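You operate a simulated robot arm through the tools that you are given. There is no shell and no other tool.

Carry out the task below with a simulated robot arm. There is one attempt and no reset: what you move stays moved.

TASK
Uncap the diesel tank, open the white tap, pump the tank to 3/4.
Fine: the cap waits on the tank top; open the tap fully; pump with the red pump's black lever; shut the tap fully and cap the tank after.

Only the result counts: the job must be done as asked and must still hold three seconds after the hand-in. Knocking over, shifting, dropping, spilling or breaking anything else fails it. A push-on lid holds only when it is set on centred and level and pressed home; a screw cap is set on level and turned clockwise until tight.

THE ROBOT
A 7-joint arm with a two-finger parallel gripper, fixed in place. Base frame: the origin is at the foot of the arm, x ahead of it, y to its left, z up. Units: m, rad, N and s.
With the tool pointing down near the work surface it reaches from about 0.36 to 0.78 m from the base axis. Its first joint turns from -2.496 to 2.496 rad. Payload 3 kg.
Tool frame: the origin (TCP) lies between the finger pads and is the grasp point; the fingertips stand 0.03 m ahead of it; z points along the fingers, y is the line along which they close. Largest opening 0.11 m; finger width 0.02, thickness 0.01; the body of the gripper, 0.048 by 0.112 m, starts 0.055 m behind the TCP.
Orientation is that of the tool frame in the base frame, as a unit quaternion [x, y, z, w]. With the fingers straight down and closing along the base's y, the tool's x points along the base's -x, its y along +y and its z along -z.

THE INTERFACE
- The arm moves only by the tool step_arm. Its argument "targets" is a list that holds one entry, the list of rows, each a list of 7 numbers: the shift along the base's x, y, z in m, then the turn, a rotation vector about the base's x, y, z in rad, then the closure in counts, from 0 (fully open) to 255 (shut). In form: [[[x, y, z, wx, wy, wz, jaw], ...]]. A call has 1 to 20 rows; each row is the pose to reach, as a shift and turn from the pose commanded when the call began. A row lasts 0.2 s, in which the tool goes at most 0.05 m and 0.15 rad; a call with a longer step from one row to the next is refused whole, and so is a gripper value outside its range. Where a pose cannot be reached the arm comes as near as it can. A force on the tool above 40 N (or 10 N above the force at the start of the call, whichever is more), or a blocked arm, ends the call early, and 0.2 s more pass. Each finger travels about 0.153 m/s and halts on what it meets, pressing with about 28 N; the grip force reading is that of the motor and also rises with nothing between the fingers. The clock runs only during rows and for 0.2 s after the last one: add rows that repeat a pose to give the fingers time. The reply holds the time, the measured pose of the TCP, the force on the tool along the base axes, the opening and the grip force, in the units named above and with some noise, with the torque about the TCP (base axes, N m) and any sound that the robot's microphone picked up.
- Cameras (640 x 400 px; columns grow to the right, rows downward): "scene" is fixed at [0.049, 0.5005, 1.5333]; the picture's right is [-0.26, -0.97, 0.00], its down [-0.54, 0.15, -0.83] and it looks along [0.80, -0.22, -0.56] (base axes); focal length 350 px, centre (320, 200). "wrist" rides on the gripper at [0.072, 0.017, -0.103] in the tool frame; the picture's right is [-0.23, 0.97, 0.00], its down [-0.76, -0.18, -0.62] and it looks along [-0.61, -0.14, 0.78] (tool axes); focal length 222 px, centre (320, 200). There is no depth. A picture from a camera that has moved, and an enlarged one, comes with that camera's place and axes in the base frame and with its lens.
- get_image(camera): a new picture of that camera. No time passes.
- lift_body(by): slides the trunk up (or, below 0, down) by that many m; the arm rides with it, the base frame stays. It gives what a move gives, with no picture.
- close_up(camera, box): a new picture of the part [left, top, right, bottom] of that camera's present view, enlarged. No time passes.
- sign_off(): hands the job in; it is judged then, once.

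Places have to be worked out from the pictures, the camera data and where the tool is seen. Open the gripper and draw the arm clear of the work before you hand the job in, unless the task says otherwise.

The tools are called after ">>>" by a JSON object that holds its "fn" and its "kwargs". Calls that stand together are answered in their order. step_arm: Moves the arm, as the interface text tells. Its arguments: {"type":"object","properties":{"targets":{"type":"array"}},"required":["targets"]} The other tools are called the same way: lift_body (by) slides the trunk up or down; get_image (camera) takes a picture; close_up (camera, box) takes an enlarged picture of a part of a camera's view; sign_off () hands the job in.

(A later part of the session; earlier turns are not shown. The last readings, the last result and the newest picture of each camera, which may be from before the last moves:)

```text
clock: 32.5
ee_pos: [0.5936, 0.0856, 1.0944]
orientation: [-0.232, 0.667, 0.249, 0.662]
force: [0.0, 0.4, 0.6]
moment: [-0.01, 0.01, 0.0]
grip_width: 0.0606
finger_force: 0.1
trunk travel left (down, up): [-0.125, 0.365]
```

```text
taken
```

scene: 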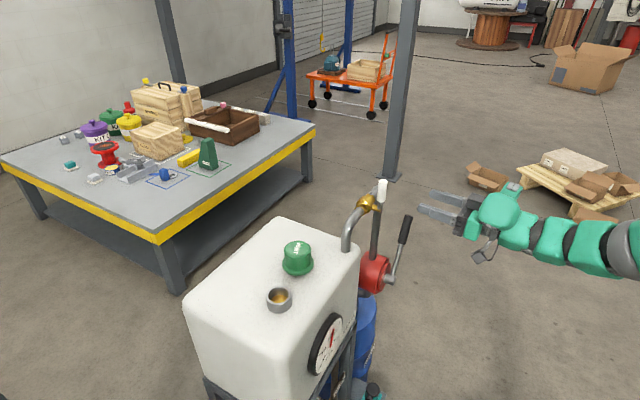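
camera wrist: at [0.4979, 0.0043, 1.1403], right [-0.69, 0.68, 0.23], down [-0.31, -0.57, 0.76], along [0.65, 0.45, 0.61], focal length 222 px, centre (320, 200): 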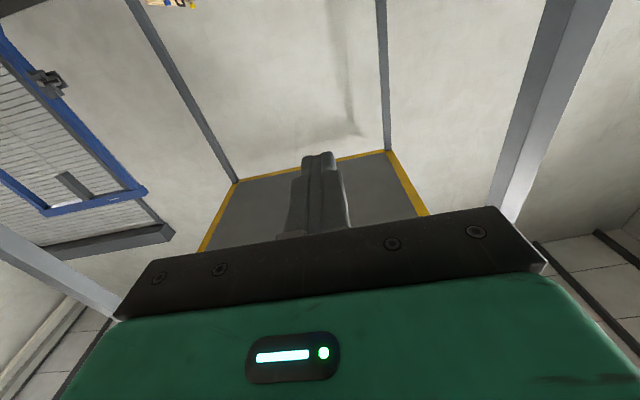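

The arm now holds this pose exactly, and the fingers are lined up with the handle. I turn the last bit to 45° and advance part way.

>>> {"fn": "step_arm", "kwargs": {"targets": [[[0.015, 0.015, 0, 0, 0, 0.045, 115], [0.03, 0.03, 0, 0, 0, 0.09, 115], [0.042, 0.042, 0, 0, 0, 0.09, 115], [0.042, 0.042, 0, 0, 0, 0.09, 115]]]}}

>>> {"fn": "close_up", "kwargs": {"camera": "scene", "box": [330, 150, 490, 260]}}

>>> {"fn": "get_image", "kwargs": {"camera": "wrist"}}

```text
clock: 33.5
ee_pos: [0.6348, 0.1267, 1.0943]
orientation: [-0.26, 0.657, 0.279, 0.651]
force: [0.1, -0.3, 0.5]
moment: [-0.02, 0.0, 0.0]
grip_width: 0.0605
finger_force: 0.1
trunk travel left (down, up): [-0.125, 0.365]
```

```text
3.64 times, centred on (410, 205) of scene
camera zoom: at [0.049, 0.5005, 1.5333], right [-0.26, -0.97, 0.0], down [-0.54, 0.15, -0.83], along [0.8, -0.22, -0.56], focal length 1273 px, centre (-7, 182)
```

zoom: 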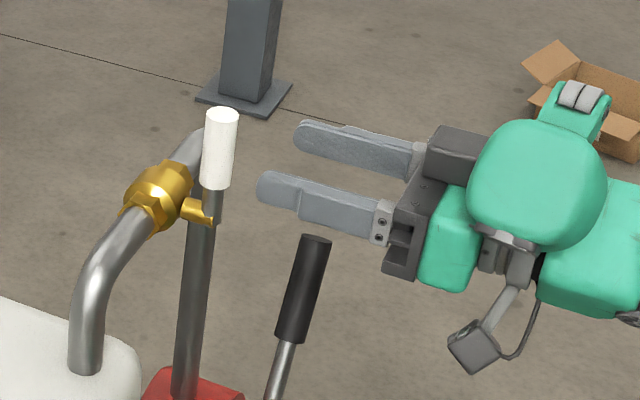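

```text
taken
camera wrist: at [0.5499, 0.0686, 1.0211], right [-0.68, 0.68, 0.25], down [-0.3, -0.58, 0.76], along [0.66, 0.44, 0.6], focal length 222 px, centre (320, 200)
```

wrist: 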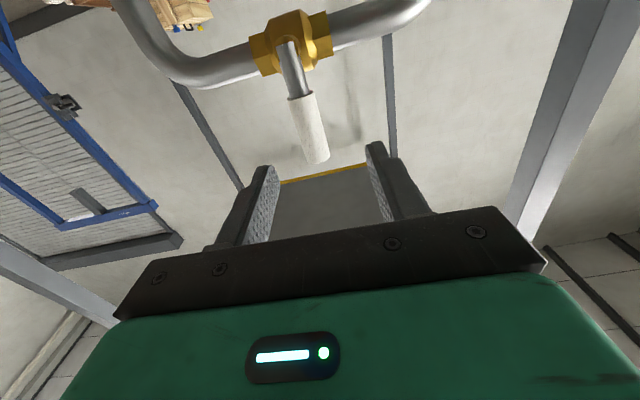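

The handle sits right between the finger lines. I advance another 4.8 cm so the tips straddle it.

>>> {"fn": "step_arm", "kwargs": {"targets": [[[0.012, 0.012, 0, 0, 0, 0, 115], [0.024, 0.024, 0, 0, 0, 0, 115], [0.034, 0.034, 0, 0, 0, 0, 115], [0.034, 0.034, 0, 0, 0, 0, 115]]]}}

>>> {"fn": "close_up", "kwargs": {"camera": "scene", "box": [330, 150, 490, 260]}}

>>> {"fn": "close_up", "kwargs": {"camera": "wrist", "box": [200, 40, 440, 200]}}

```text
clock: 34.5
ee_pos: [0.6698, 0.1621, 1.0944]
orientation: [-0.261, 0.656, 0.28, 0.65]
force: [-0.2, 0.5, -0.4]
moment: [-0.04, 0.02, -0.02]
grip_width: 0.0605
finger_force: 0.0
trunk travel left (down, up): [-0.125, 0.365]
```

```text
3.64 times, centred on (410, 205) of scene
camera zoom: at [0.049, 0.5005, 1.5333], right [-0.26, -0.97, 0.0], down [-0.54, 0.15, -0.83], along [0.8, -0.22, -0.56], focal length 1273 px, centre (-7, 182)
```

zoom: 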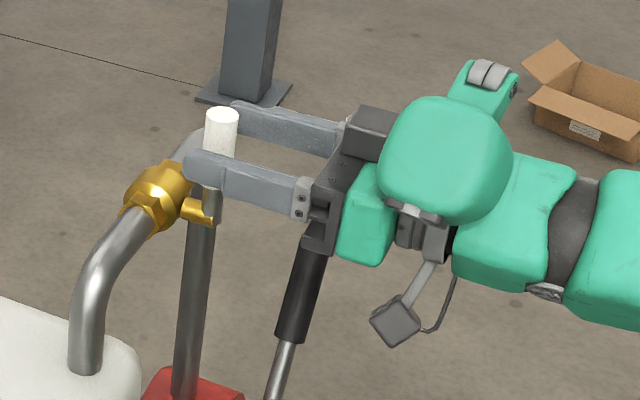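

```text
2.50 times, centred on (320, 120) of wrist
camera zoom: at [0.5842, 0.1028, 1.0211], right [-0.68, 0.68, 0.25], down [-0.3, -0.58, 0.76], along [0.66, 0.44, 0.6], focal length 555 px, centre (320, 400)
```

zoom: 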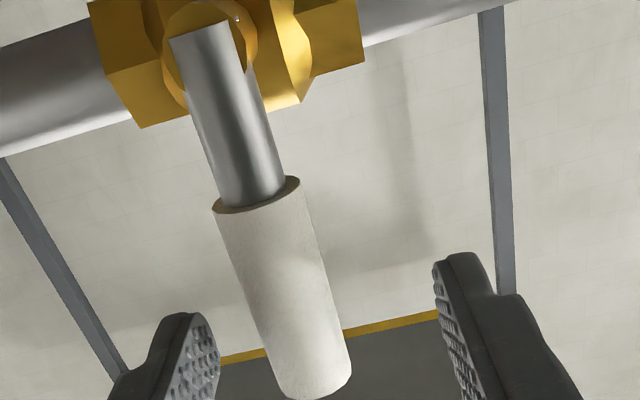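

The handle is straddled. I test the turning direction by moving gently away from the robot along the pipe (+x, −y).

>>> {"fn": "step_arm", "kwargs": {"targets": [[[0.007, -0.007, 0, 0, 0, 0, 115], [0.014, -0.014, 0, 0, 0, 0, 115], [0.018, -0.018, 0, 0, 0, 0, 115], [0.022, -0.022, 0, 0, 0, 0, 115], [0.022, -0.022, 0, 0, 0, 0, 115]]]}}

>>> {"fn": "close_up", "kwargs": {"camera": "scene", "box": [330, 150, 490, 260]}}

```text
clock: 35.7
ee_pos: [0.6907, 0.141, 1.0928]
orientation: [-0.261, 0.657, 0.279, 0.65]
force: [-11.7, 8.8, -4.7]
moment: [-0.33, -0.17, 0.4]
grip_width: 0.0677
finger_force: 7.2
trunk travel left (down, up): [-0.125, 0.365]
```

```text
3.64 times, centred on (410, 205) of scene
camera zoom: at [0.049, 0.5005, 1.5333], right [-0.26, -0.97, 0.0], down [-0.54, 0.15, -0.83], along [0.8, -0.22, -0.56], focal length 1273 px, centre (-7, 182)
```

zoom: 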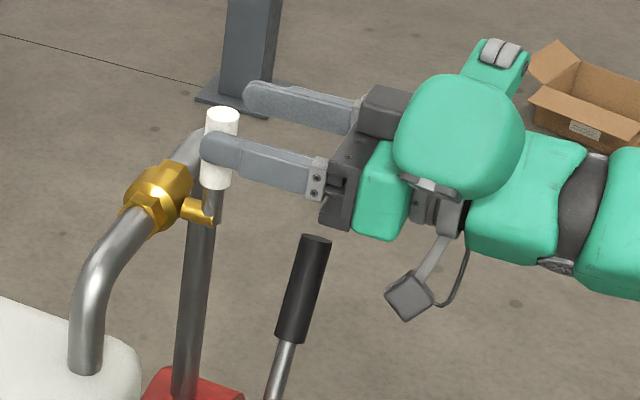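

Pushing that way gives 15 N and no motion. I back off and try the opposite direction equally gently.

>>> {"fn": "step_arm", "kwargs": {"targets": [[[-0.015, 0.015, 0, 0, 0, 0, 115], [-0.03, 0.03, 0, 0, 0, 0, 115], [-0.037, 0.037, 0, 0, 0, 0, 115], [-0.041, 0.041, 0, 0, 0, 0, 115], [-0.044, 0.044, 0, 0, 0, 0, 115], [-0.044, 0.044, 0, 0, 0, 0, 115]]]}}

>>> {"fn": "close_up", "kwargs": {"camera": "scene", "box": [330, 150, 490, 260]}}

```text
clock: 37.1
ee_pos: [0.6474, 0.1826, 1.0945]
orientation: [-0.261, 0.656, 0.279, 0.651]
force: [1.5, -1.2, 0.7]
moment: [-0.03, -0.04, 0.0]
grip_width: 0.0605
finger_force: 0.5
trunk travel left (down, up): [-0.125, 0.365]
```

```text
3.64 times, centred on (410, 205) of scene
camera zoom: at [0.049, 0.5005, 1.5333], right [-0.26, -0.97, 0.0], down [-0.54, 0.15, -0.83], along [0.8, -0.22, -0.56], focal length 1273 px, centre (-7, 182)
```

zoom: 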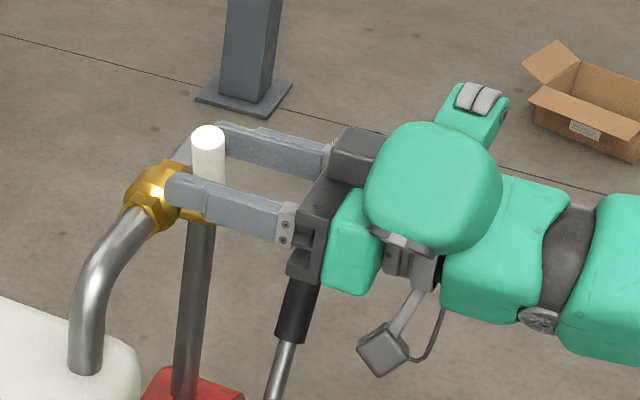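

It turns easily toward the tank side (about 2 N). I follow the arc with the far finger, down toward horizontal.

>>> {"fn": "step_arm", "kwargs": {"targets": [[[-0.0094, 0.0074, 0.002, 0, 0, 0, 115], [-0.0213, 0.0173, -0.001, 0, 0, 0, 115], [-0.0327, 0.0267, -0.0089, 0, 0, 0, 115], [-0.0424, 0.0344, -0.0216, 0, 0, 0, 115], [-0.0424, 0.0344, -0.0216, 0, 0, 0, 115]]]}}

>>> {"fn": "close_up", "kwargs": {"camera": "scene", "box": [330, 150, 490, 260]}}

>>> {"fn": "get_image", "kwargs": {"camera": "wrist"}}

```text
clock: 38.3
ee_pos: [0.6068, 0.2166, 1.0736]
orientation: [-0.261, 0.657, 0.279, 0.65]
force: [0.5, -0.2, -0.1]
moment: [-0.01, 0.0, 0.01]
grip_width: 0.0604
finger_force: 0.1
trunk travel left (down, up): [-0.125, 0.365]
```

```text
3.64 times, centred on (410, 205) of scene
camera zoom: at [0.049, 0.5005, 1.5333], right [-0.26, -0.97, 0.0], down [-0.54, 0.15, -0.83], along [0.8, -0.22, -0.56], focal length 1273 px, centre (-7, 182)
```

zoom: 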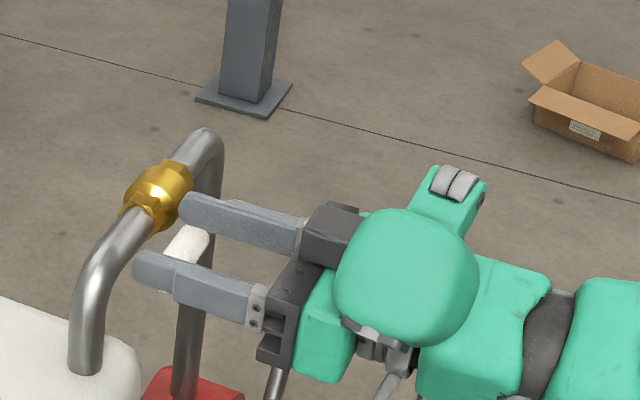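

```text
taken
camera wrist: at [0.5204, 0.1592, 0.9998], right [-0.68, 0.69, 0.25], down [-0.3, -0.58, 0.76], along [0.66, 0.44, 0.6], focal length 222 px, centre (320, 200)
```

wrist: 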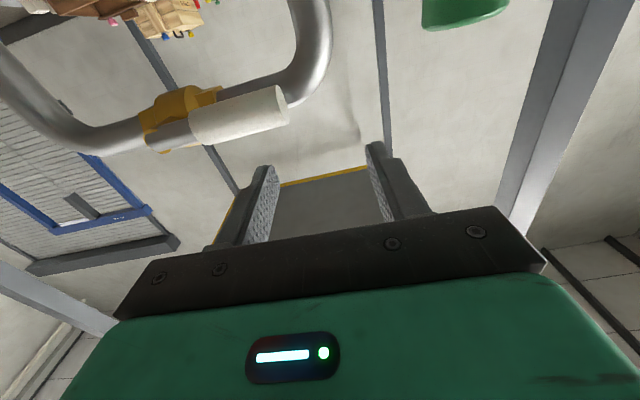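

The handle is nearly level. I press it the rest of the way down against its stop.

>>> {"fn": "step_arm", "kwargs": {"targets": [[[-0.003, 0.003, -0.008, 0, 0, 0, 115], [-0.0052, 0.0052, -0.0149, 0, 0, 0, 115], [-0.0052, 0.0052, -0.019, 0, 0, 0, 115], [-0.0052, 0.0052, -0.022, 0, 0, 0, 115], [-0.0052, 0.0052, -0.022, 0, 0, 0, 115]]]}}

>>> {"fn": "close_up", "kwargs": {"camera": "scene", "box": [330, 150, 490, 260]}}

>>> {"fn": "close_up", "kwargs": {"camera": "wrist", "box": [80, 20, 400, 220]}}

```text
clock: 39.5
ee_pos: [0.6006, 0.222, 1.0504]
orientation: [-0.26, 0.656, 0.279, 0.651]
force: [0.2, 0.3, 3.6]
moment: [0.01, -0.19, -0.09]
grip_width: 0.0607
finger_force: 0.5
trunk travel left (down, up): [-0.125, 0.365]
```

```text
3.64 times, centred on (410, 205) of scene
camera zoom: at [0.049, 0.5005, 1.5333], right [-0.26, -0.97, 0.0], down [-0.54, 0.15, -0.83], along [0.8, -0.22, -0.56], focal length 1273 px, centre (-7, 182)
```

zoom: 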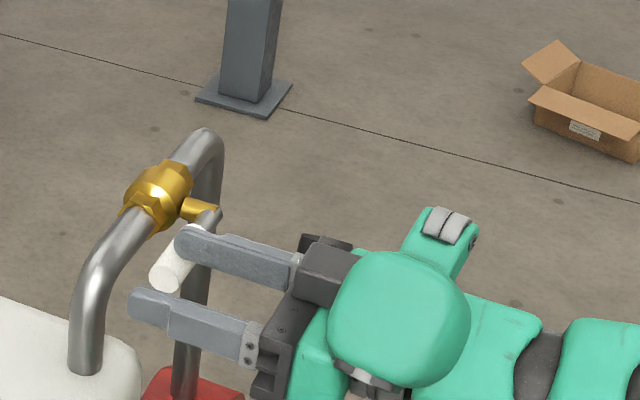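

```text
2.00 times, centred on (240, 120) of wrist
camera zoom: at [0.514, 0.1632, 0.9784], right [-0.68, 0.68, 0.25], down [-0.3, -0.58, 0.75], along [0.66, 0.44, 0.61], focal length 444 px, centre (480, 360)
```

zoom: 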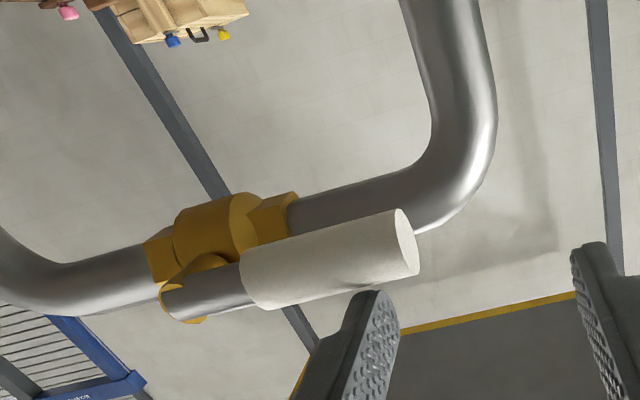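

The handle lies about parallel to the pipe with only 3.6 N. I press a few millimetres more to be sure it is on its stop.

>>> {"fn": "step_arm", "kwargs": {"targets": [[[0, 0, -0.002, 0, 0, 0, 115], [0, 0, -0.004, 0, 0, 0, 115], [0, 0, -0.005, 0, 0, 0, 115], [0, 0, -0.005, 0, 0, 0, 115]]]}}

>>> {"fn": "close_up", "kwargs": {"camera": "wrist", "box": [80, 20, 400, 220]}}

```text
clock: 40.6
ee_pos: [0.5996, 0.2216, 1.0495]
orientation: [-0.261, 0.653, 0.279, 0.654]
force: [-0.9, -1.7, 14.5]
moment: [-0.07, -0.63, -0.27]
grip_width: 0.0608
finger_force: 0.0
trunk travel left (down, up): [-0.125, 0.365]
stopped in row 4: the force on the tool passed its limit at 41 N (the readings are from after the stop); the commanded pose is now the measured one
```

```text
2.00 times, centred on (240, 120) of wrist
camera zoom: at [0.5145, 0.164, 0.9766], right [-0.69, 0.68, 0.25], down [-0.31, -0.59, 0.75], along [0.66, 0.44, 0.61], focal length 444 px, centre (480, 360)
```

zoom: 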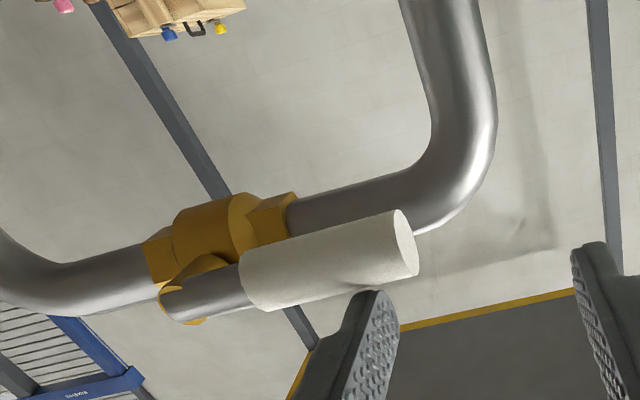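

The handle is hard on its stop: tap fully open. I lift off it and withdraw toward the robot side.

>>> {"fn": "step_arm", "kwargs": {"targets": [[[0, 0, 0.01, 0, 0, 0, 115], [0, 0, 0.025, 0, 0, 0, 115], [-0.02, -0.02, 0.03, 0, 0, 0, 115], [-0.045, -0.045, 0.03, 0, 0, 0, 115], [-0.07, -0.07, 0.03, 0, 0, 0, 115], [-0.07, -0.07, 0.03, 0, 0, 0, 115]]]}}

>>> {"fn": "close_up", "kwargs": {"camera": "scene", "box": [300, 170, 430, 300]}}

>>> {"fn": "get_image", "kwargs": {"camera": "scene"}}

```text
clock: 42.0
ee_pos: [0.5285, 0.1535, 1.079]
orientation: [-0.262, 0.654, 0.28, 0.653]
force: [-0.3, -0.2, 0.3]
moment: [0.01, 0.01, 0.05]
grip_width: 0.0603
finger_force: 0.2
trunk travel left (down, up): [-0.125, 0.365]
```

```text
3.08 times, centred on (365, 235) of scene
camera zoom: at [0.049, 0.5005, 1.5333], right [-0.26, -0.97, 0.0], down [-0.54, 0.15, -0.83], along [0.8, -0.22, -0.56], focal length 1077 px, centre (182, 92)
```

zoom: 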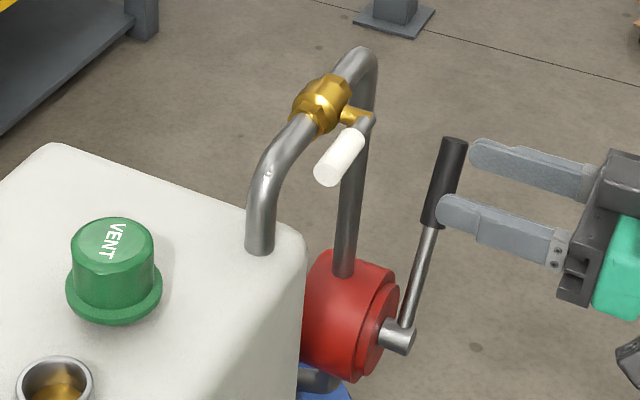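

```text
taken
```

scene: 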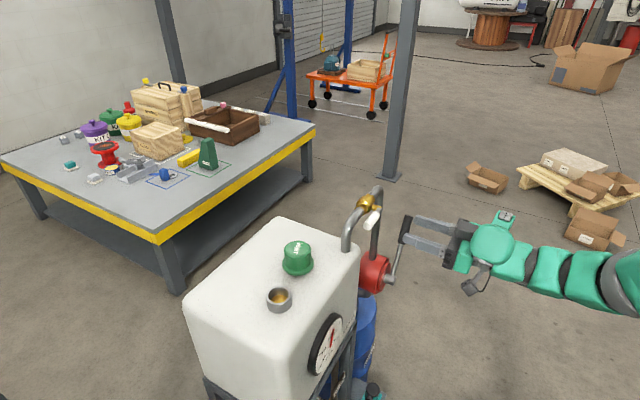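

The tap handle lies along the pipe: open. Now I move right along the pump at a safe stand-off and descend to the level of the black lever grip with the fingers open wide.

>>> {"fn": "step_arm", "kwargs": {"targets": [[[0.0262, -0.0314, 0, 0, 0, 0, 45], [0.0525, -0.0628, 0, 0, 0, 0, 45], [0.0788, -0.0942, 0, 0, 0, 0, 45], [0.105, -0.1256, 0, 0, 0, 0, 45], [0.1312, -0.157, 0, 0, 0, 0, 45], [0.1575, -0.1885, 0, 0, 0, 0, 45], [0.1575, -0.1885, -0.04, 0, 0, 0, 45], [0.1575, -0.1885, -0.08, 0, 0, 0, 45], [0.1575, -0.1885, -0.12, 0, 0, 0, 45], [0.1575, -0.1885, -0.16, 0, 0, 0, 45], [0.1575, -0.1885, -0.194, 0, 0, 0, 45], [0.1575, -0.1885, -0.194, 0, 0, 0, 45]]]}}

>>> {"fn": "get_image", "kwargs": {"camera": "scene"}}

>>> {"fn": "close_up", "kwargs": {"camera": "scene", "box": [330, 190, 490, 300]}}

>>> {"fn": "get_image", "kwargs": {"camera": "wrist"}}

```text
clock: 44.6
ee_pos: [0.6857, -0.0344, 0.8833]
orientation: [-0.262, 0.654, 0.28, 0.653]
force: [-0.3, 0.3, 0.3]
moment: [0.01, -0.01, 0.04]
grip_width: 0.0907
finger_force: 0.1
trunk travel left (down, up): [-0.125, 0.365]
```

```text
taken
```

scene: 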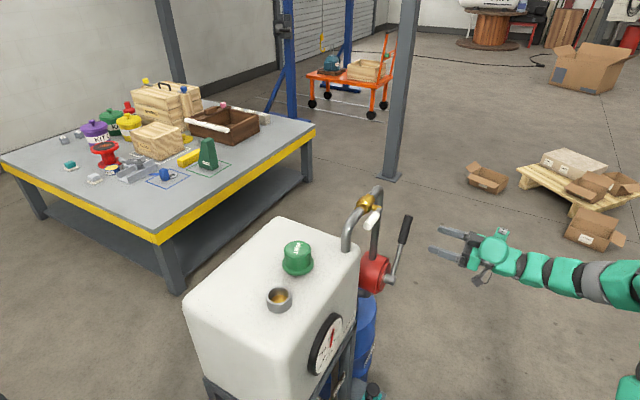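

```text
3.64 times, centred on (410, 245) of scene
camera zoom: at [0.049, 0.5005, 1.5333], right [-0.26, -0.97, 0.0], down [-0.54, 0.15, -0.83], along [0.8, -0.22, -0.56], focal length 1273 px, centre (-7, 36)
```

zoom: 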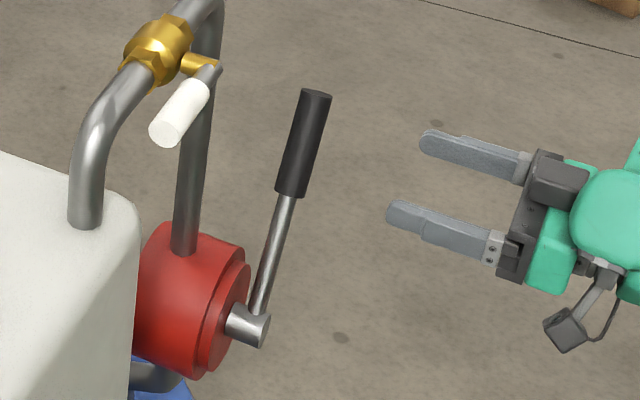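

```text
taken
camera wrist: at [0.601, -0.0936, 0.8096], right [-0.69, 0.68, 0.25], down [-0.31, -0.58, 0.75], along [0.66, 0.44, 0.61], focal length 222 px, centre (320, 200)
```

wrist: 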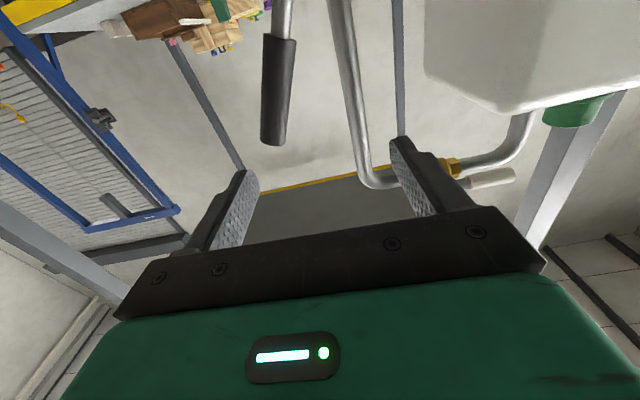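

With the wide baseline the lever is well fixed: tip at (0.808, 0.011, 0.893), pivot about 21 cm below, leaning ~27° away from the tank. I line up with the grip's middle, then advance so the fingers straddle it.

>>> {"fn": "step_arm", "kwargs": {"targets": [[[0.0233, -0.0243, -0.0283, 0, 0, 0, 80], [0.0233, -0.0243, -0.0283, 0, 0, 0, 80], [0.045, -0.0026, -0.0283, 0, 0, 0, 80], [0.065, 0.0174, -0.0283, 0, 0, 0, 80], [0.065, 0.0174, -0.0283, 0, 0, 0, 80]]]}}

>>> {"fn": "close_up", "kwargs": {"camera": "scene", "box": [330, 190, 490, 300]}}

>>> {"fn": "get_image", "kwargs": {"camera": "wrist"}}

```text
clock: 45.8
ee_pos: [0.7528, -0.0189, 0.856]
orientation: [-0.261, 0.654, 0.279, 0.653]
force: [-0.3, 0.3, 0.5]
moment: [0.01, -0.02, 0.0]
grip_width: 0.0754
finger_force: 0.0
trunk travel left (down, up): [-0.125, 0.365]
```

```text
3.64 times, centred on (410, 245) of scene
camera zoom: at [0.049, 0.5005, 1.5333], right [-0.26, -0.97, 0.0], down [-0.54, 0.15, -0.83], along [0.8, -0.22, -0.56], focal length 1273 px, centre (-7, 36)
```

zoom: 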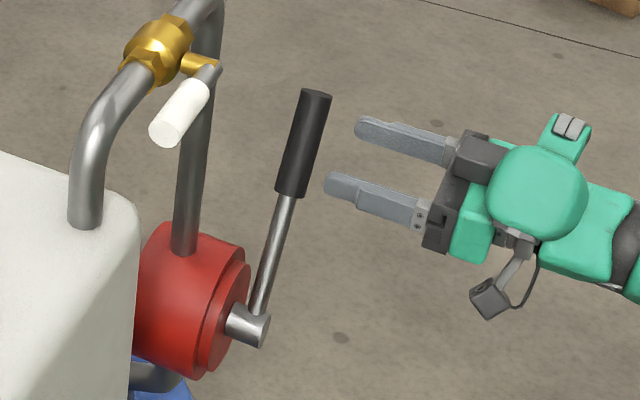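

```text
taken
camera wrist: at [0.6673, -0.0778, 0.7819], right [-0.68, 0.68, 0.25], down [-0.31, -0.58, 0.75], along [0.66, 0.44, 0.61], focal length 222 px, centre (320, 200)
```

wrist: 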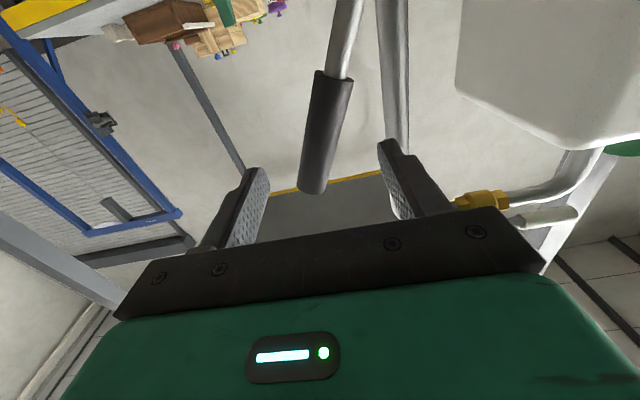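

The lever grip is between the finger lines. I advance 4 cm so the tips reach past it.

>>> {"fn": "step_arm", "kwargs": {"targets": [[[0.01, 0.01, 0, 0, 0, 0, 80], [0.02, 0.02, 0, 0, 0, 0, 80], [0.0283, 0.0283, 0, 0, 0, 0, 80], [0.0283, 0.0283, 0, 0, 0, 0, 120], [0.0283, 0.0283, 0, 0, 0, 0, 120]]]}}

>>> {"fn": "close_up", "kwargs": {"camera": "scene", "box": [330, 190, 490, 300]}}

>>> {"fn": "get_image", "kwargs": {"camera": "wrist"}}

>>> {"fn": "close_up", "kwargs": {"camera": "scene", "box": [300, 300, 360, 385]}}

```text
clock: 47.0
ee_pos: [0.7812, 0.0093, 0.8547]
orientation: [-0.262, 0.654, 0.279, 0.652]
force: [0.0, 0.4, 0.2]
moment: [0.01, 0.02, 0.0]
grip_width: 0.0582
finger_force: 0.1
trunk travel left (down, up): [-0.125, 0.365]
```

```text
3.64 times, centred on (410, 245) of scene
camera zoom: at [0.049, 0.5005, 1.5333], right [-0.26, -0.97, 0.0], down [-0.54, 0.15, -0.83], along [0.8, -0.22, -0.56], focal length 1273 px, centre (-7, 36)
```

zoom: 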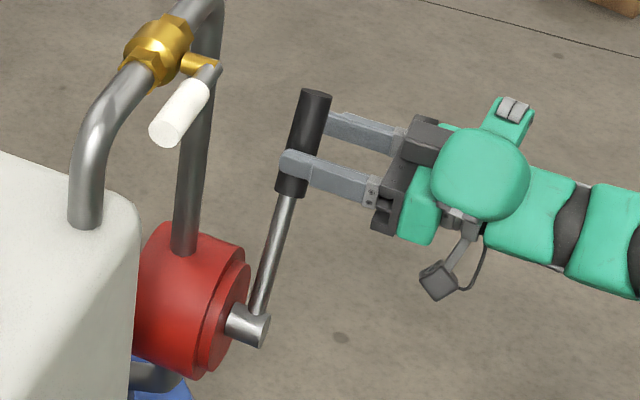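

```text
taken
camera wrist: at [0.6965, -0.0492, 0.7819], right [-0.68, 0.68, 0.25], down [-0.31, -0.58, 0.75], along [0.66, 0.44, 0.61], focal length 222 px, centre (320, 200)
```

wrist: 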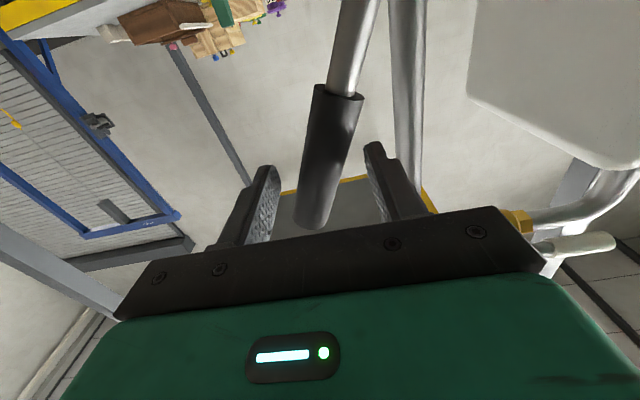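

```text
4.71 times, centred on (330, 342) of scene
camera zoom: at [0.049, 0.5005, 1.5333], right [-0.26, -0.97, 0.0], down [-0.54, 0.15, -0.83], along [0.8, -0.22, -0.56], focal length 1647 px, centre (273, -471)
```

zoom: 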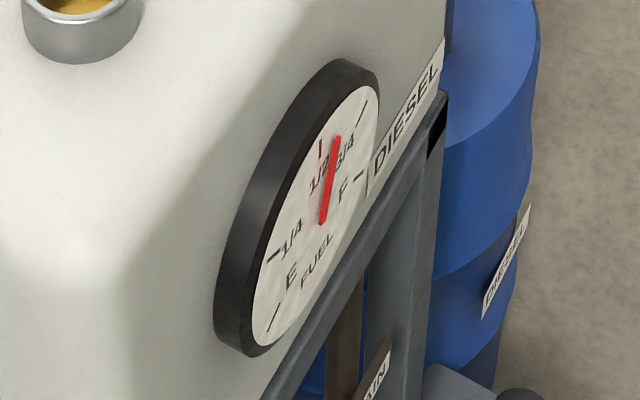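

The lever is straddled and the gauge is unchanged. I start a slow stroke toward the tank side along the lever's arc, and check force and gauge.

>>> {"fn": "step_arm", "kwargs": {"targets": [[[-0.008, 0.008, 0.005, 0, 0, 0, 120], [-0.0154, 0.0154, 0.0098, 0, 0, 0, 120], [-0.025, 0.025, 0.014, 0, 0, 0, 120], [-0.0352, 0.0352, 0.0173, 0, 0, 0, 120], [-0.0454, 0.0454, 0.0191, 0, 0, 0, 120], [-0.0556, 0.0556, 0.0198, 0, 0, 0, 120], [-0.0556, 0.0556, 0.0198, 0, 0, 0, 120]]]}}

>>> {"fn": "close_up", "kwargs": {"camera": "scene", "box": [330, 190, 490, 300]}}

>>> {"fn": "close_up", "kwargs": {"camera": "scene", "box": [300, 300, 360, 385]}}

```text
clock: 48.6
ee_pos: [0.7249, 0.0636, 0.8769]
orientation: [-0.262, 0.654, 0.279, 0.653]
force: [-0.3, -1.1, -0.5]
moment: [0.0, 0.02, -0.01]
grip_width: 0.0583
finger_force: 0.1
trunk travel left (down, up): [-0.125, 0.365]
```

```text
3.64 times, centred on (410, 245) of scene
camera zoom: at [0.049, 0.5005, 1.5333], right [-0.26, -0.97, 0.0], down [-0.54, 0.15, -0.83], along [0.8, -0.22, -0.56], focal length 1273 px, centre (-7, 36)
```

zoom: 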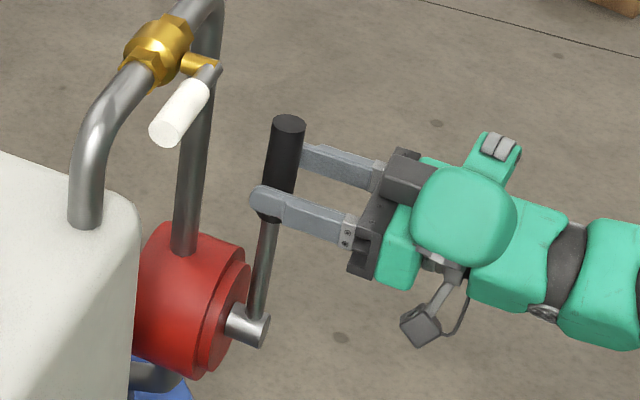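

```text
4.71 times, centred on (330, 342) of scene
camera zoom: at [0.049, 0.5005, 1.5333], right [-0.26, -0.97, 0.0], down [-0.54, 0.15, -0.83], along [0.8, -0.22, -0.56], focal length 1647 px, centre (273, -471)
```

zoom: 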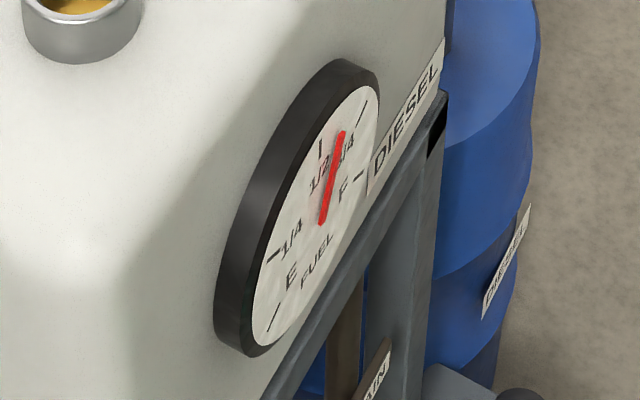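

The needle moved from ~14° to ~22°, so it pumps. I continue the stroke in the same direction, looking for the lever's other end.

>>> {"fn": "step_arm", "kwargs": {"targets": [[[-0.0102, 0.0102, 0, 0, 0, 0, 120], [-0.0204, 0.0204, -0.0025, 0, 0, 0, 120], [-0.0303, 0.0303, -0.0061, 0, 0, 0, 120], [-0.0402, 0.0402, -0.01, 0, 0, 0, 120], [-0.0402, 0.0402, -0.01, 0, 0, 0, 120]]]}}

>>> {"fn": "close_up", "kwargs": {"camera": "scene", "box": [330, 190, 490, 300]}}

>>> {"fn": "close_up", "kwargs": {"camera": "scene", "box": [300, 300, 360, 385]}}

```text
clock: 49.8
ee_pos: [0.6848, 0.1057, 0.8671]
orientation: [-0.261, 0.654, 0.279, 0.652]
force: [0.3, -0.1, 0.0]
moment: [-0.02, 0.04, -0.03]
grip_width: 0.0581
finger_force: 0.0
trunk travel left (down, up): [-0.125, 0.365]
```

```text
3.64 times, centred on (410, 245) of scene
camera zoom: at [0.049, 0.5005, 1.5333], right [-0.26, -0.97, 0.0], down [-0.54, 0.15, -0.83], along [0.8, -0.22, -0.56], focal length 1273 px, centre (-7, 36)
```

zoom: 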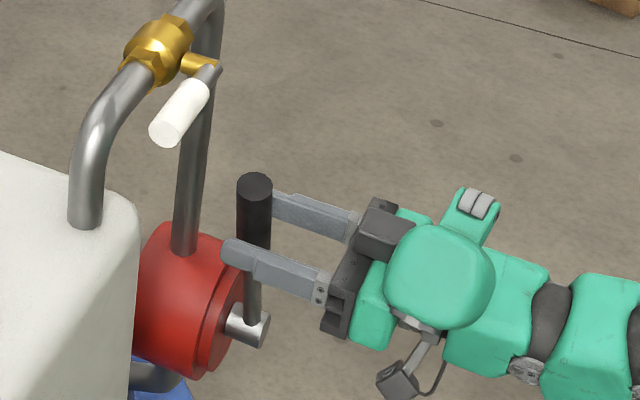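

```text
4.71 times, centred on (330, 342) of scene
camera zoom: at [0.049, 0.5005, 1.5333], right [-0.26, -0.97, 0.0], down [-0.54, 0.15, -0.83], along [0.8, -0.22, -0.56], focal length 1647 px, centre (273, -471)
```

zoom: 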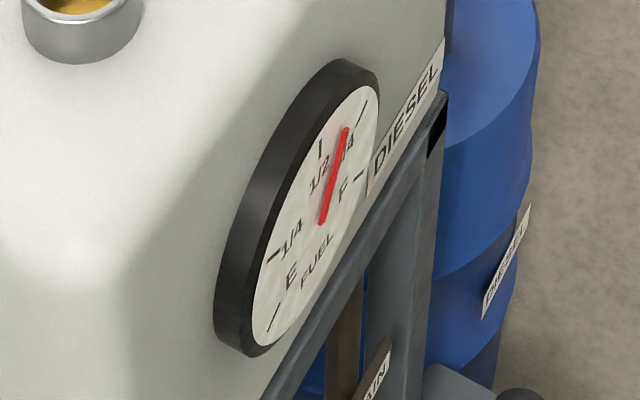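

Needle at about 28° now, still no end stop. I continue the stroke a bit further.

>>> {"fn": "step_arm", "kwargs": {"targets": [[[-0.01, 0.01, -0.005, 0, 0, 0, 120], [-0.02, 0.02, -0.0115, 0, 0, 0, 120], [-0.029, 0.029, -0.0185, 0, 0, 0, 120], [-0.029, 0.029, -0.0185, 0, 0, 0, 120]]]}}

>>> {"fn": "close_up", "kwargs": {"camera": "scene", "box": [330, 190, 490, 300]}}

>>> {"fn": "close_up", "kwargs": {"camera": "scene", "box": [300, 300, 360, 385]}}

```text
clock: 50.8
ee_pos: [0.6696, 0.1251, 0.8508]
orientation: [-0.262, 0.654, 0.282, 0.652]
force: [7.4, -9.8, 12.5]
moment: [-0.26, -0.49, -0.31]
grip_width: 0.0641
finger_force: 6.2
out of reach, approached as far as the arm can: row 3, 4
trunk travel left (down, up): [-0.125, 0.365]
```

```text
3.64 times, centred on (410, 245) of scene
camera zoom: at [0.049, 0.5005, 1.5333], right [-0.26, -0.97, 0.0], down [-0.54, 0.15, -0.83], along [0.8, -0.22, -0.56], focal length 1273 px, centre (-7, 36)
```

zoom: 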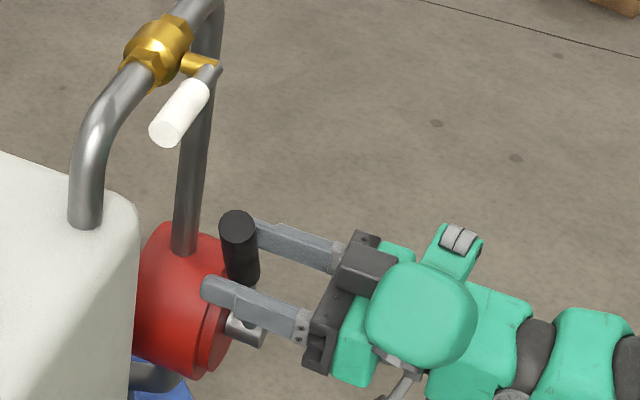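

```text
4.71 times, centred on (330, 342) of scene
camera zoom: at [0.049, 0.5005, 1.5333], right [-0.26, -0.97, 0.0], down [-0.54, 0.15, -0.83], along [0.8, -0.22, -0.56], focal length 1647 px, centre (273, -471)
```

zoom: 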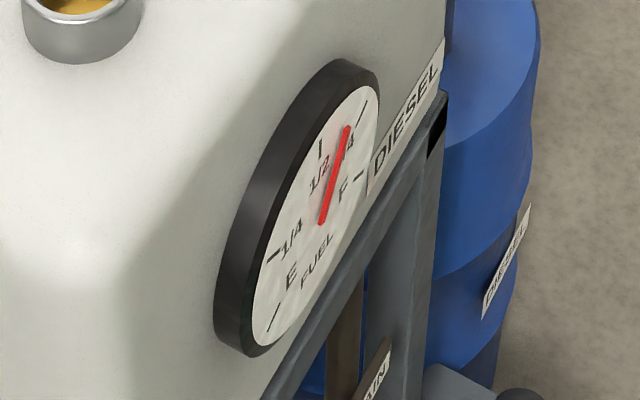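

End stop reached; one full stroke gave roughly 15° of needle (now ~29°, goal 60°). I do the return stroke and watch whether it pumps as well.

>>> {"fn": "step_arm", "kwargs": {"targets": [[[0.009, -0.009, 0.007, 0, 0, 0, 120], [0.0177, -0.0177, 0.0137, 0, 0, 0, 120], [0.0275, -0.0275, 0.0178, 0, 0, 0, 120], [0.0375, -0.0375, 0.0212, 0, 0, 0, 120], [0.0478, -0.0478, 0.0227, 0, 0, 0, 120], [0.058, -0.058, 0.0237, 0, 0, 0, 120], [0.0682, -0.0682, 0.0228, 0, 0, 0, 120], [0.0784, -0.0784, 0.0212, 0, 0, 0, 120], [0.0883, -0.0883, 0.0177, 0, 0, 0, 120], [0.0982, -0.0982, 0.0137, 0, 0, 0, 120], [0.1133, -0.1133, 0.0043, 0, 0, 0, 120], [0.1133, -0.1133, 0.0043, 0, 0, 0, 120]]]}}

>>> {"fn": "close_up", "kwargs": {"camera": "scene", "box": [330, 190, 490, 300]}}

>>> {"fn": "close_up", "kwargs": {"camera": "scene", "box": [300, 300, 360, 385]}}

```text
clock: 53.4
ee_pos: [0.7827, 0.0131, 0.856]
orientation: [-0.261, 0.654, 0.28, 0.652]
force: [-0.6, 0.3, 0.5]
moment: [-0.04, 0.01, 0.0]
grip_width: 0.0582
finger_force: 0.0
trunk travel left (down, up): [-0.125, 0.365]
```

```text
3.64 times, centred on (410, 245) of scene
camera zoom: at [0.049, 0.5005, 1.5333], right [-0.26, -0.97, 0.0], down [-0.54, 0.15, -0.83], along [0.8, -0.22, -0.56], focal length 1273 px, centre (-7, 36)
```

zoom: 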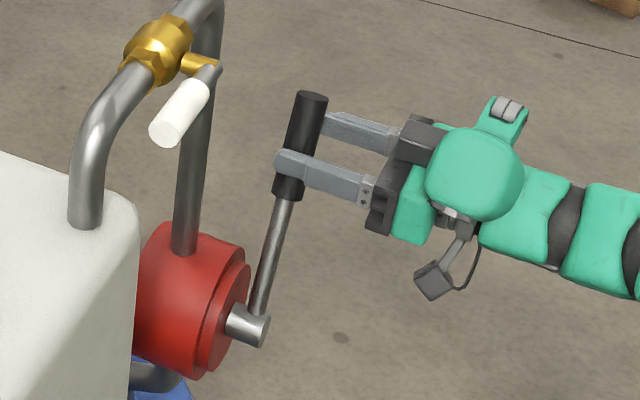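

```text
4.71 times, centred on (330, 342) of scene
camera zoom: at [0.049, 0.5005, 1.5333], right [-0.26, -0.97, 0.0], down [-0.54, 0.15, -0.83], along [0.8, -0.22, -0.56], focal length 1647 px, centre (273, -471)
```

zoom: 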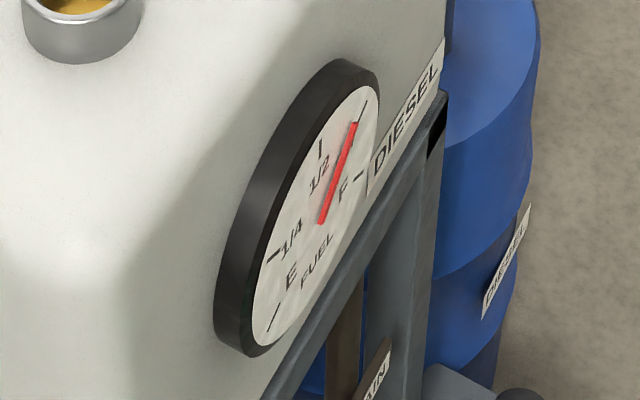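

The return stroke pumps too: needle at ~42° (goal 60°), about 14° per stroke. I do one more stroke toward the tank side.

>>> {"fn": "step_arm", "kwargs": {"targets": [[[-0.0142, 0.0142, 0.0085, 0, 0, 0, 120], [-0.024, 0.024, 0.0125, 0, 0, 0, 120], [-0.034, 0.034, 0.016, 0, 0, 0, 120], [-0.0442, 0.0442, 0.0175, 0, 0, 0, 120], [-0.0544, 0.0544, 0.0185, 0, 0, 0, 120], [-0.0647, 0.0647, 0.0175, 0, 0, 0, 120], [-0.0749, 0.0749, 0.016, 0, 0, 0, 120], [-0.0848, 0.0848, 0.0125, 0, 0, 0, 120], [-0.0947, 0.0947, 0.0085, 0, 0, 0, 120], [-0.0947, 0.0947, 0.0085, 0, 0, 0, 120]]]}}

>>> {"fn": "close_up", "kwargs": {"camera": "scene", "box": [330, 190, 490, 300]}}

>>> {"fn": "close_up", "kwargs": {"camera": "scene", "box": [300, 300, 360, 385]}}

```text
clock: 55.6
ee_pos: [0.686, 0.1069, 0.8628]
orientation: [-0.26, 0.655, 0.278, 0.653]
force: [-0.6, -0.1, 0.0]
moment: [-0.01, 0.03, 0.07]
grip_width: 0.0583
finger_force: 0.1
trunk travel left (down, up): [-0.125, 0.365]
```

```text
3.64 times, centred on (410, 245) of scene
camera zoom: at [0.049, 0.5005, 1.5333], right [-0.26, -0.97, 0.0], down [-0.54, 0.15, -0.83], along [0.8, -0.22, -0.56], focal length 1273 px, centre (-7, 36)
```

zoom: 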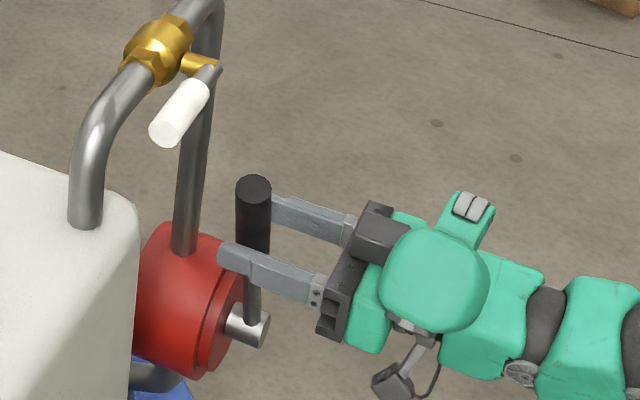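

```text
4.71 times, centred on (330, 342) of scene
camera zoom: at [0.049, 0.5005, 1.5333], right [-0.26, -0.97, 0.0], down [-0.54, 0.15, -0.83], along [0.8, -0.22, -0.56], focal length 1647 px, centre (273, -471)
```

zoom: 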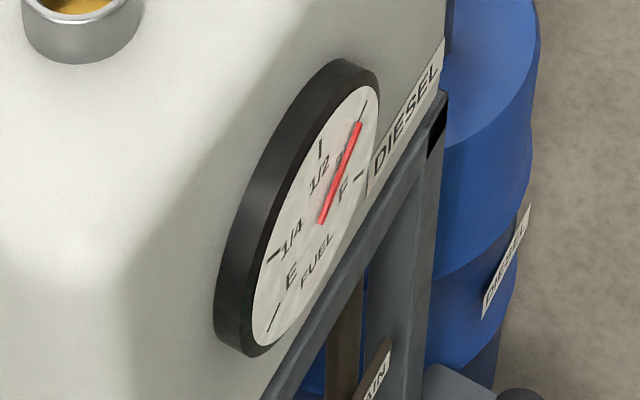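

Needle is getting close; I take a tighter look at the gauge.

>>> {"fn": "close_up", "kwargs": {"camera": "scene", "box": [308, 312, 348, 377]}}

```text
6.15 times, centred on (328, 344) of scene
camera zoom: at [0.049, 0.5005, 1.5333], right [-0.26, -0.97, 0.0], down [-0.54, 0.15, -0.83], along [0.8, -0.22, -0.56], focal length 2154 px, centre (271, -689)
```

zoom: 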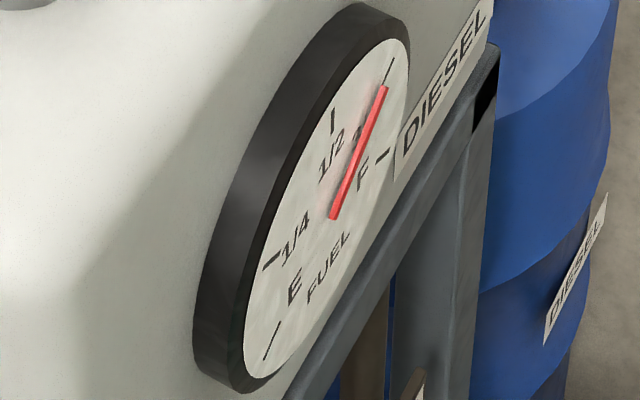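

Needle at roughly 54°. I push the lever the rest of this stroke to its stop and re-measure.

>>> {"fn": "step_arm", "kwargs": {"targets": [[[-0.008, 0.008, -0.0045, 0, 0, 0, 120], [-0.013, 0.013, -0.008, 0, 0, 0, 120], [-0.013, 0.013, -0.008, 0, 0, 0, 120]]]}}

>>> {"fn": "close_up", "kwargs": {"camera": "scene", "box": [318, 315, 350, 345]}}

>>> {"fn": "close_up", "kwargs": {"camera": "scene", "box": [308, 312, 348, 377]}}

>>> {"fn": "close_up", "kwargs": {"camera": "scene", "box": [330, 190, 490, 300]}}

```text
clock: 56.4
ee_pos: [0.6728, 0.12, 0.8542]
orientation: [-0.261, 0.654, 0.281, 0.652]
force: [0.2, -0.1, -0.2]
moment: [0.01, -0.02, 0.0]
grip_width: 0.0582
finger_force: 0.1
trunk travel left (down, up): [-0.125, 0.365]
```

```text
13.33 times, centred on (334, 330) of scene
camera zoom: at [0.049, 0.5005, 1.5333], right [-0.26, -0.97, 0.0], down [-0.54, 0.15, -0.83], along [0.8, -0.22, -0.56], focal length 4667 px, centre (133, -1533)
```

zoom: 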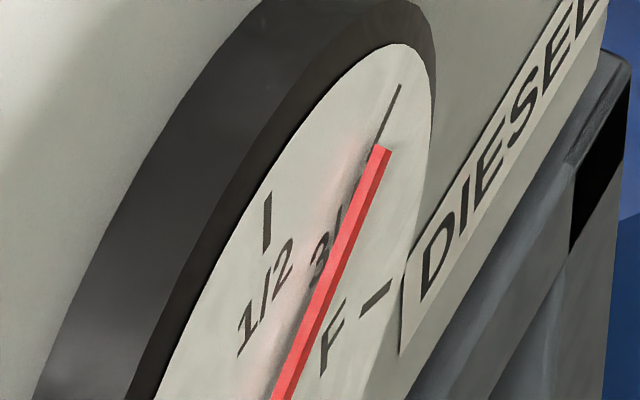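

```text
6.15 times, centred on (328, 344) of scene
camera zoom: at [0.049, 0.5005, 1.5333], right [-0.26, -0.97, 0.0], down [-0.54, 0.15, -0.83], along [0.8, -0.22, -0.56], focal length 2154 px, centre (271, -689)
```

zoom: 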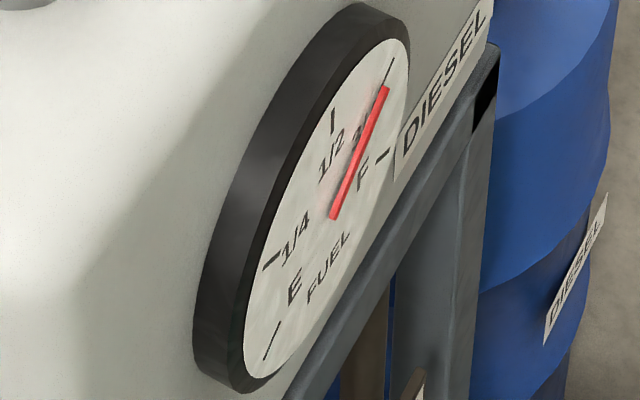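

```text
3.64 times, centred on (410, 245) of scene
camera zoom: at [0.049, 0.5005, 1.5333], right [-0.26, -0.97, 0.0], down [-0.54, 0.15, -0.83], along [0.8, -0.22, -0.56], focal length 1273 px, centre (-7, 36)
```

zoom: 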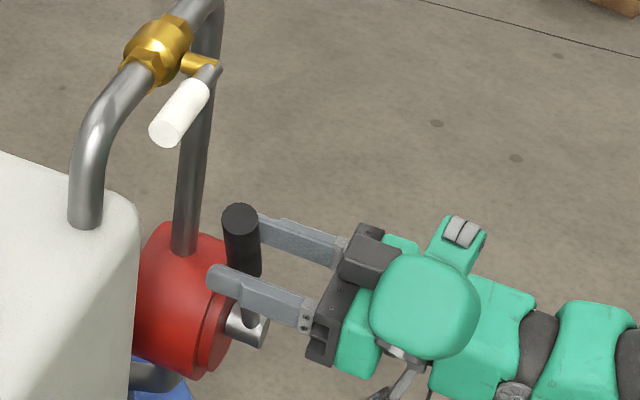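

Working through the projection geometry, the needle is at about 54°, so ~6° (about 22° of lever) remains. I do a partial return stroke and re-measure.

>>> {"fn": "step_arm", "kwargs": {"targets": [[[0.0068, -0.0068, 0.0052, 0, 0, 0, 120], [0.0136, -0.0136, 0.0103, 0, 0, 0, 120], [0.0205, -0.0205, 0.0132, 0, 0, 0, 120], [0.0273, -0.0273, 0.016, 0, 0, 0, 120], [0.0344, -0.0344, 0.0178, 0, 0, 0, 120], [0.0415, -0.0415, 0.0194, 0, 0, 0, 120], [0.0415, -0.0415, 0.0194, 0, 0, 0, 120]]]}}

>>> {"fn": "close_up", "kwargs": {"camera": "scene", "box": [318, 315, 350, 345]}}

>>> {"fn": "close_up", "kwargs": {"camera": "scene", "box": [308, 312, 348, 377]}}

>>> {"fn": "close_up", "kwargs": {"camera": "scene", "box": [330, 190, 490, 300]}}

```text
clock: 58.0
ee_pos: [0.7151, 0.0797, 0.8737]
orientation: [-0.26, 0.655, 0.279, 0.653]
force: [-0.9, -0.1, -0.4]
moment: [-0.01, 0.01, -0.02]
grip_width: 0.058
finger_force: 0.2
trunk travel left (down, up): [-0.125, 0.365]
```

```text
13.33 times, centred on (334, 330) of scene
camera zoom: at [0.049, 0.5005, 1.5333], right [-0.26, -0.97, 0.0], down [-0.54, 0.15, -0.83], along [0.8, -0.22, -0.56], focal length 4667 px, centre (133, -1533)
```

zoom: 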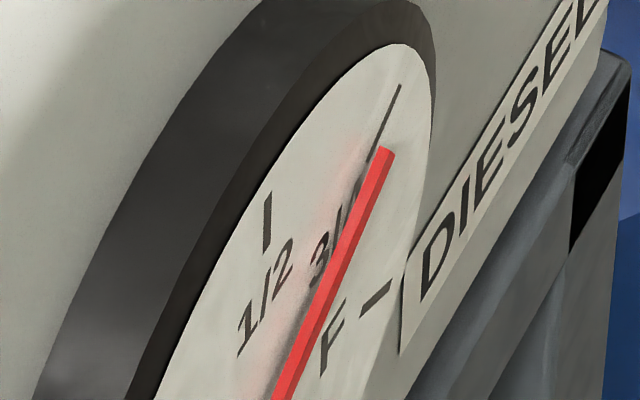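

```text
6.15 times, centred on (328, 344) of scene
camera zoom: at [0.049, 0.5005, 1.5333], right [-0.26, -0.97, 0.0], down [-0.54, 0.15, -0.83], along [0.8, -0.22, -0.56], focal length 2154 px, centre (271, -689)
```

zoom: 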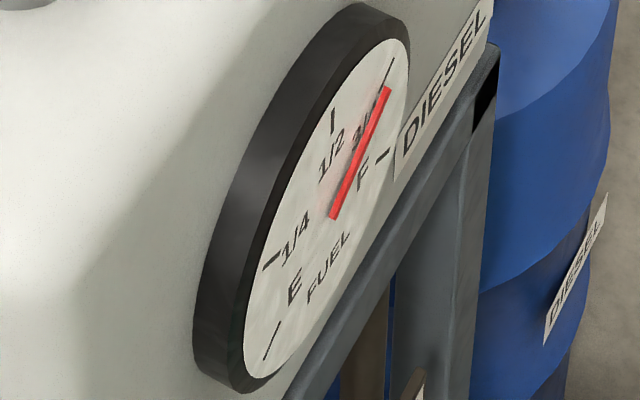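

```text
3.64 times, centred on (410, 245) of scene
camera zoom: at [0.049, 0.5005, 1.5333], right [-0.26, -0.97, 0.0], down [-0.54, 0.15, -0.83], along [0.8, -0.22, -0.56], focal length 1273 px, centre (-7, 36)
```

zoom: 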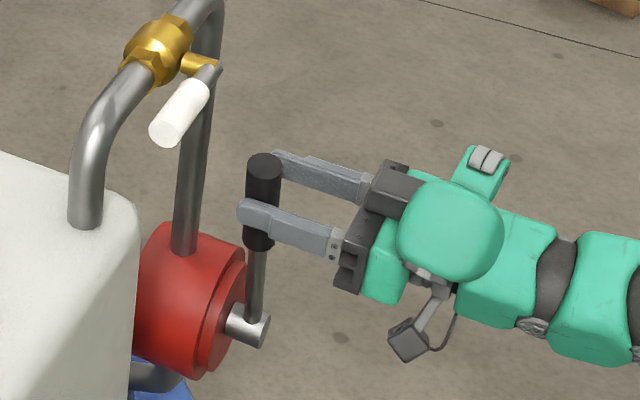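

Needle slope now 0.421 against the 3/4 tick's 0.434, so ~58°. About 8° more lever: I move 2 cm further and check.

>>> {"fn": "step_arm", "kwargs": {"targets": [[[0.006, -0.006, 0.0004, 0, 0, 0, 120], [0.012, -0.012, 0.0006, 0, 0, 0, 120], [0.0146, -0.0146, 0.0008, 0, 0, 0, 120], [0.0146, -0.0146, 0.0008, 0, 0, 0, 120]]]}}

>>> {"fn": "close_up", "kwargs": {"camera": "scene", "box": [318, 315, 350, 345]}}

>>> {"fn": "close_up", "kwargs": {"camera": "scene", "box": [326, 316, 346, 336]}}

```text
clock: 59.0
ee_pos: [0.7307, 0.064, 0.8753]
orientation: [-0.26, 0.655, 0.279, 0.653]
force: [-0.9, 0.6, -0.4]
moment: [0.0, -0.02, 0.02]
grip_width: 0.0585
finger_force: 0.1
trunk travel left (down, up): [-0.125, 0.365]
```

```text
13.33 times, centred on (334, 330) of scene
camera zoom: at [0.049, 0.5005, 1.5333], right [-0.26, -0.97, 0.0], down [-0.54, 0.15, -0.83], along [0.8, -0.22, -0.56], focal length 4667 px, centre (133, -1533)
```

zoom: 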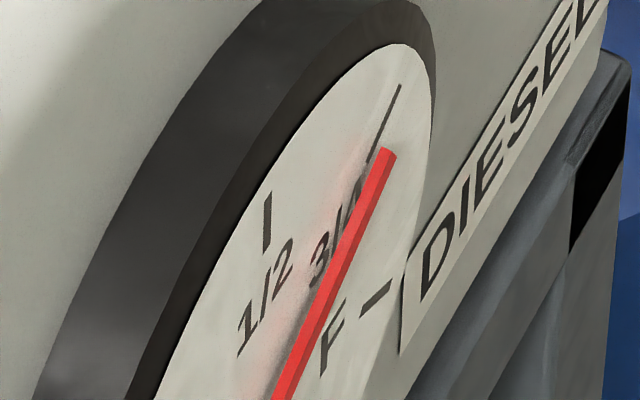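

```text
16.00 times, centred on (336, 326) of scene
camera zoom: at [0.049, 0.5005, 1.5333], right [-0.26, -0.97, 0.0], down [-0.54, 0.15, -0.83], along [0.8, -0.22, -0.56], focal length 5600 px, centre (64, -1816)
```

zoom: 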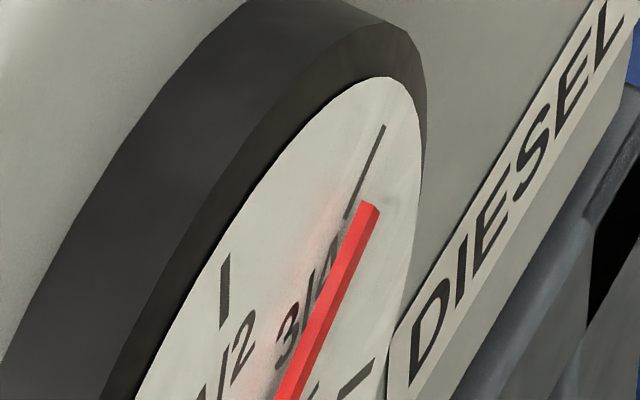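

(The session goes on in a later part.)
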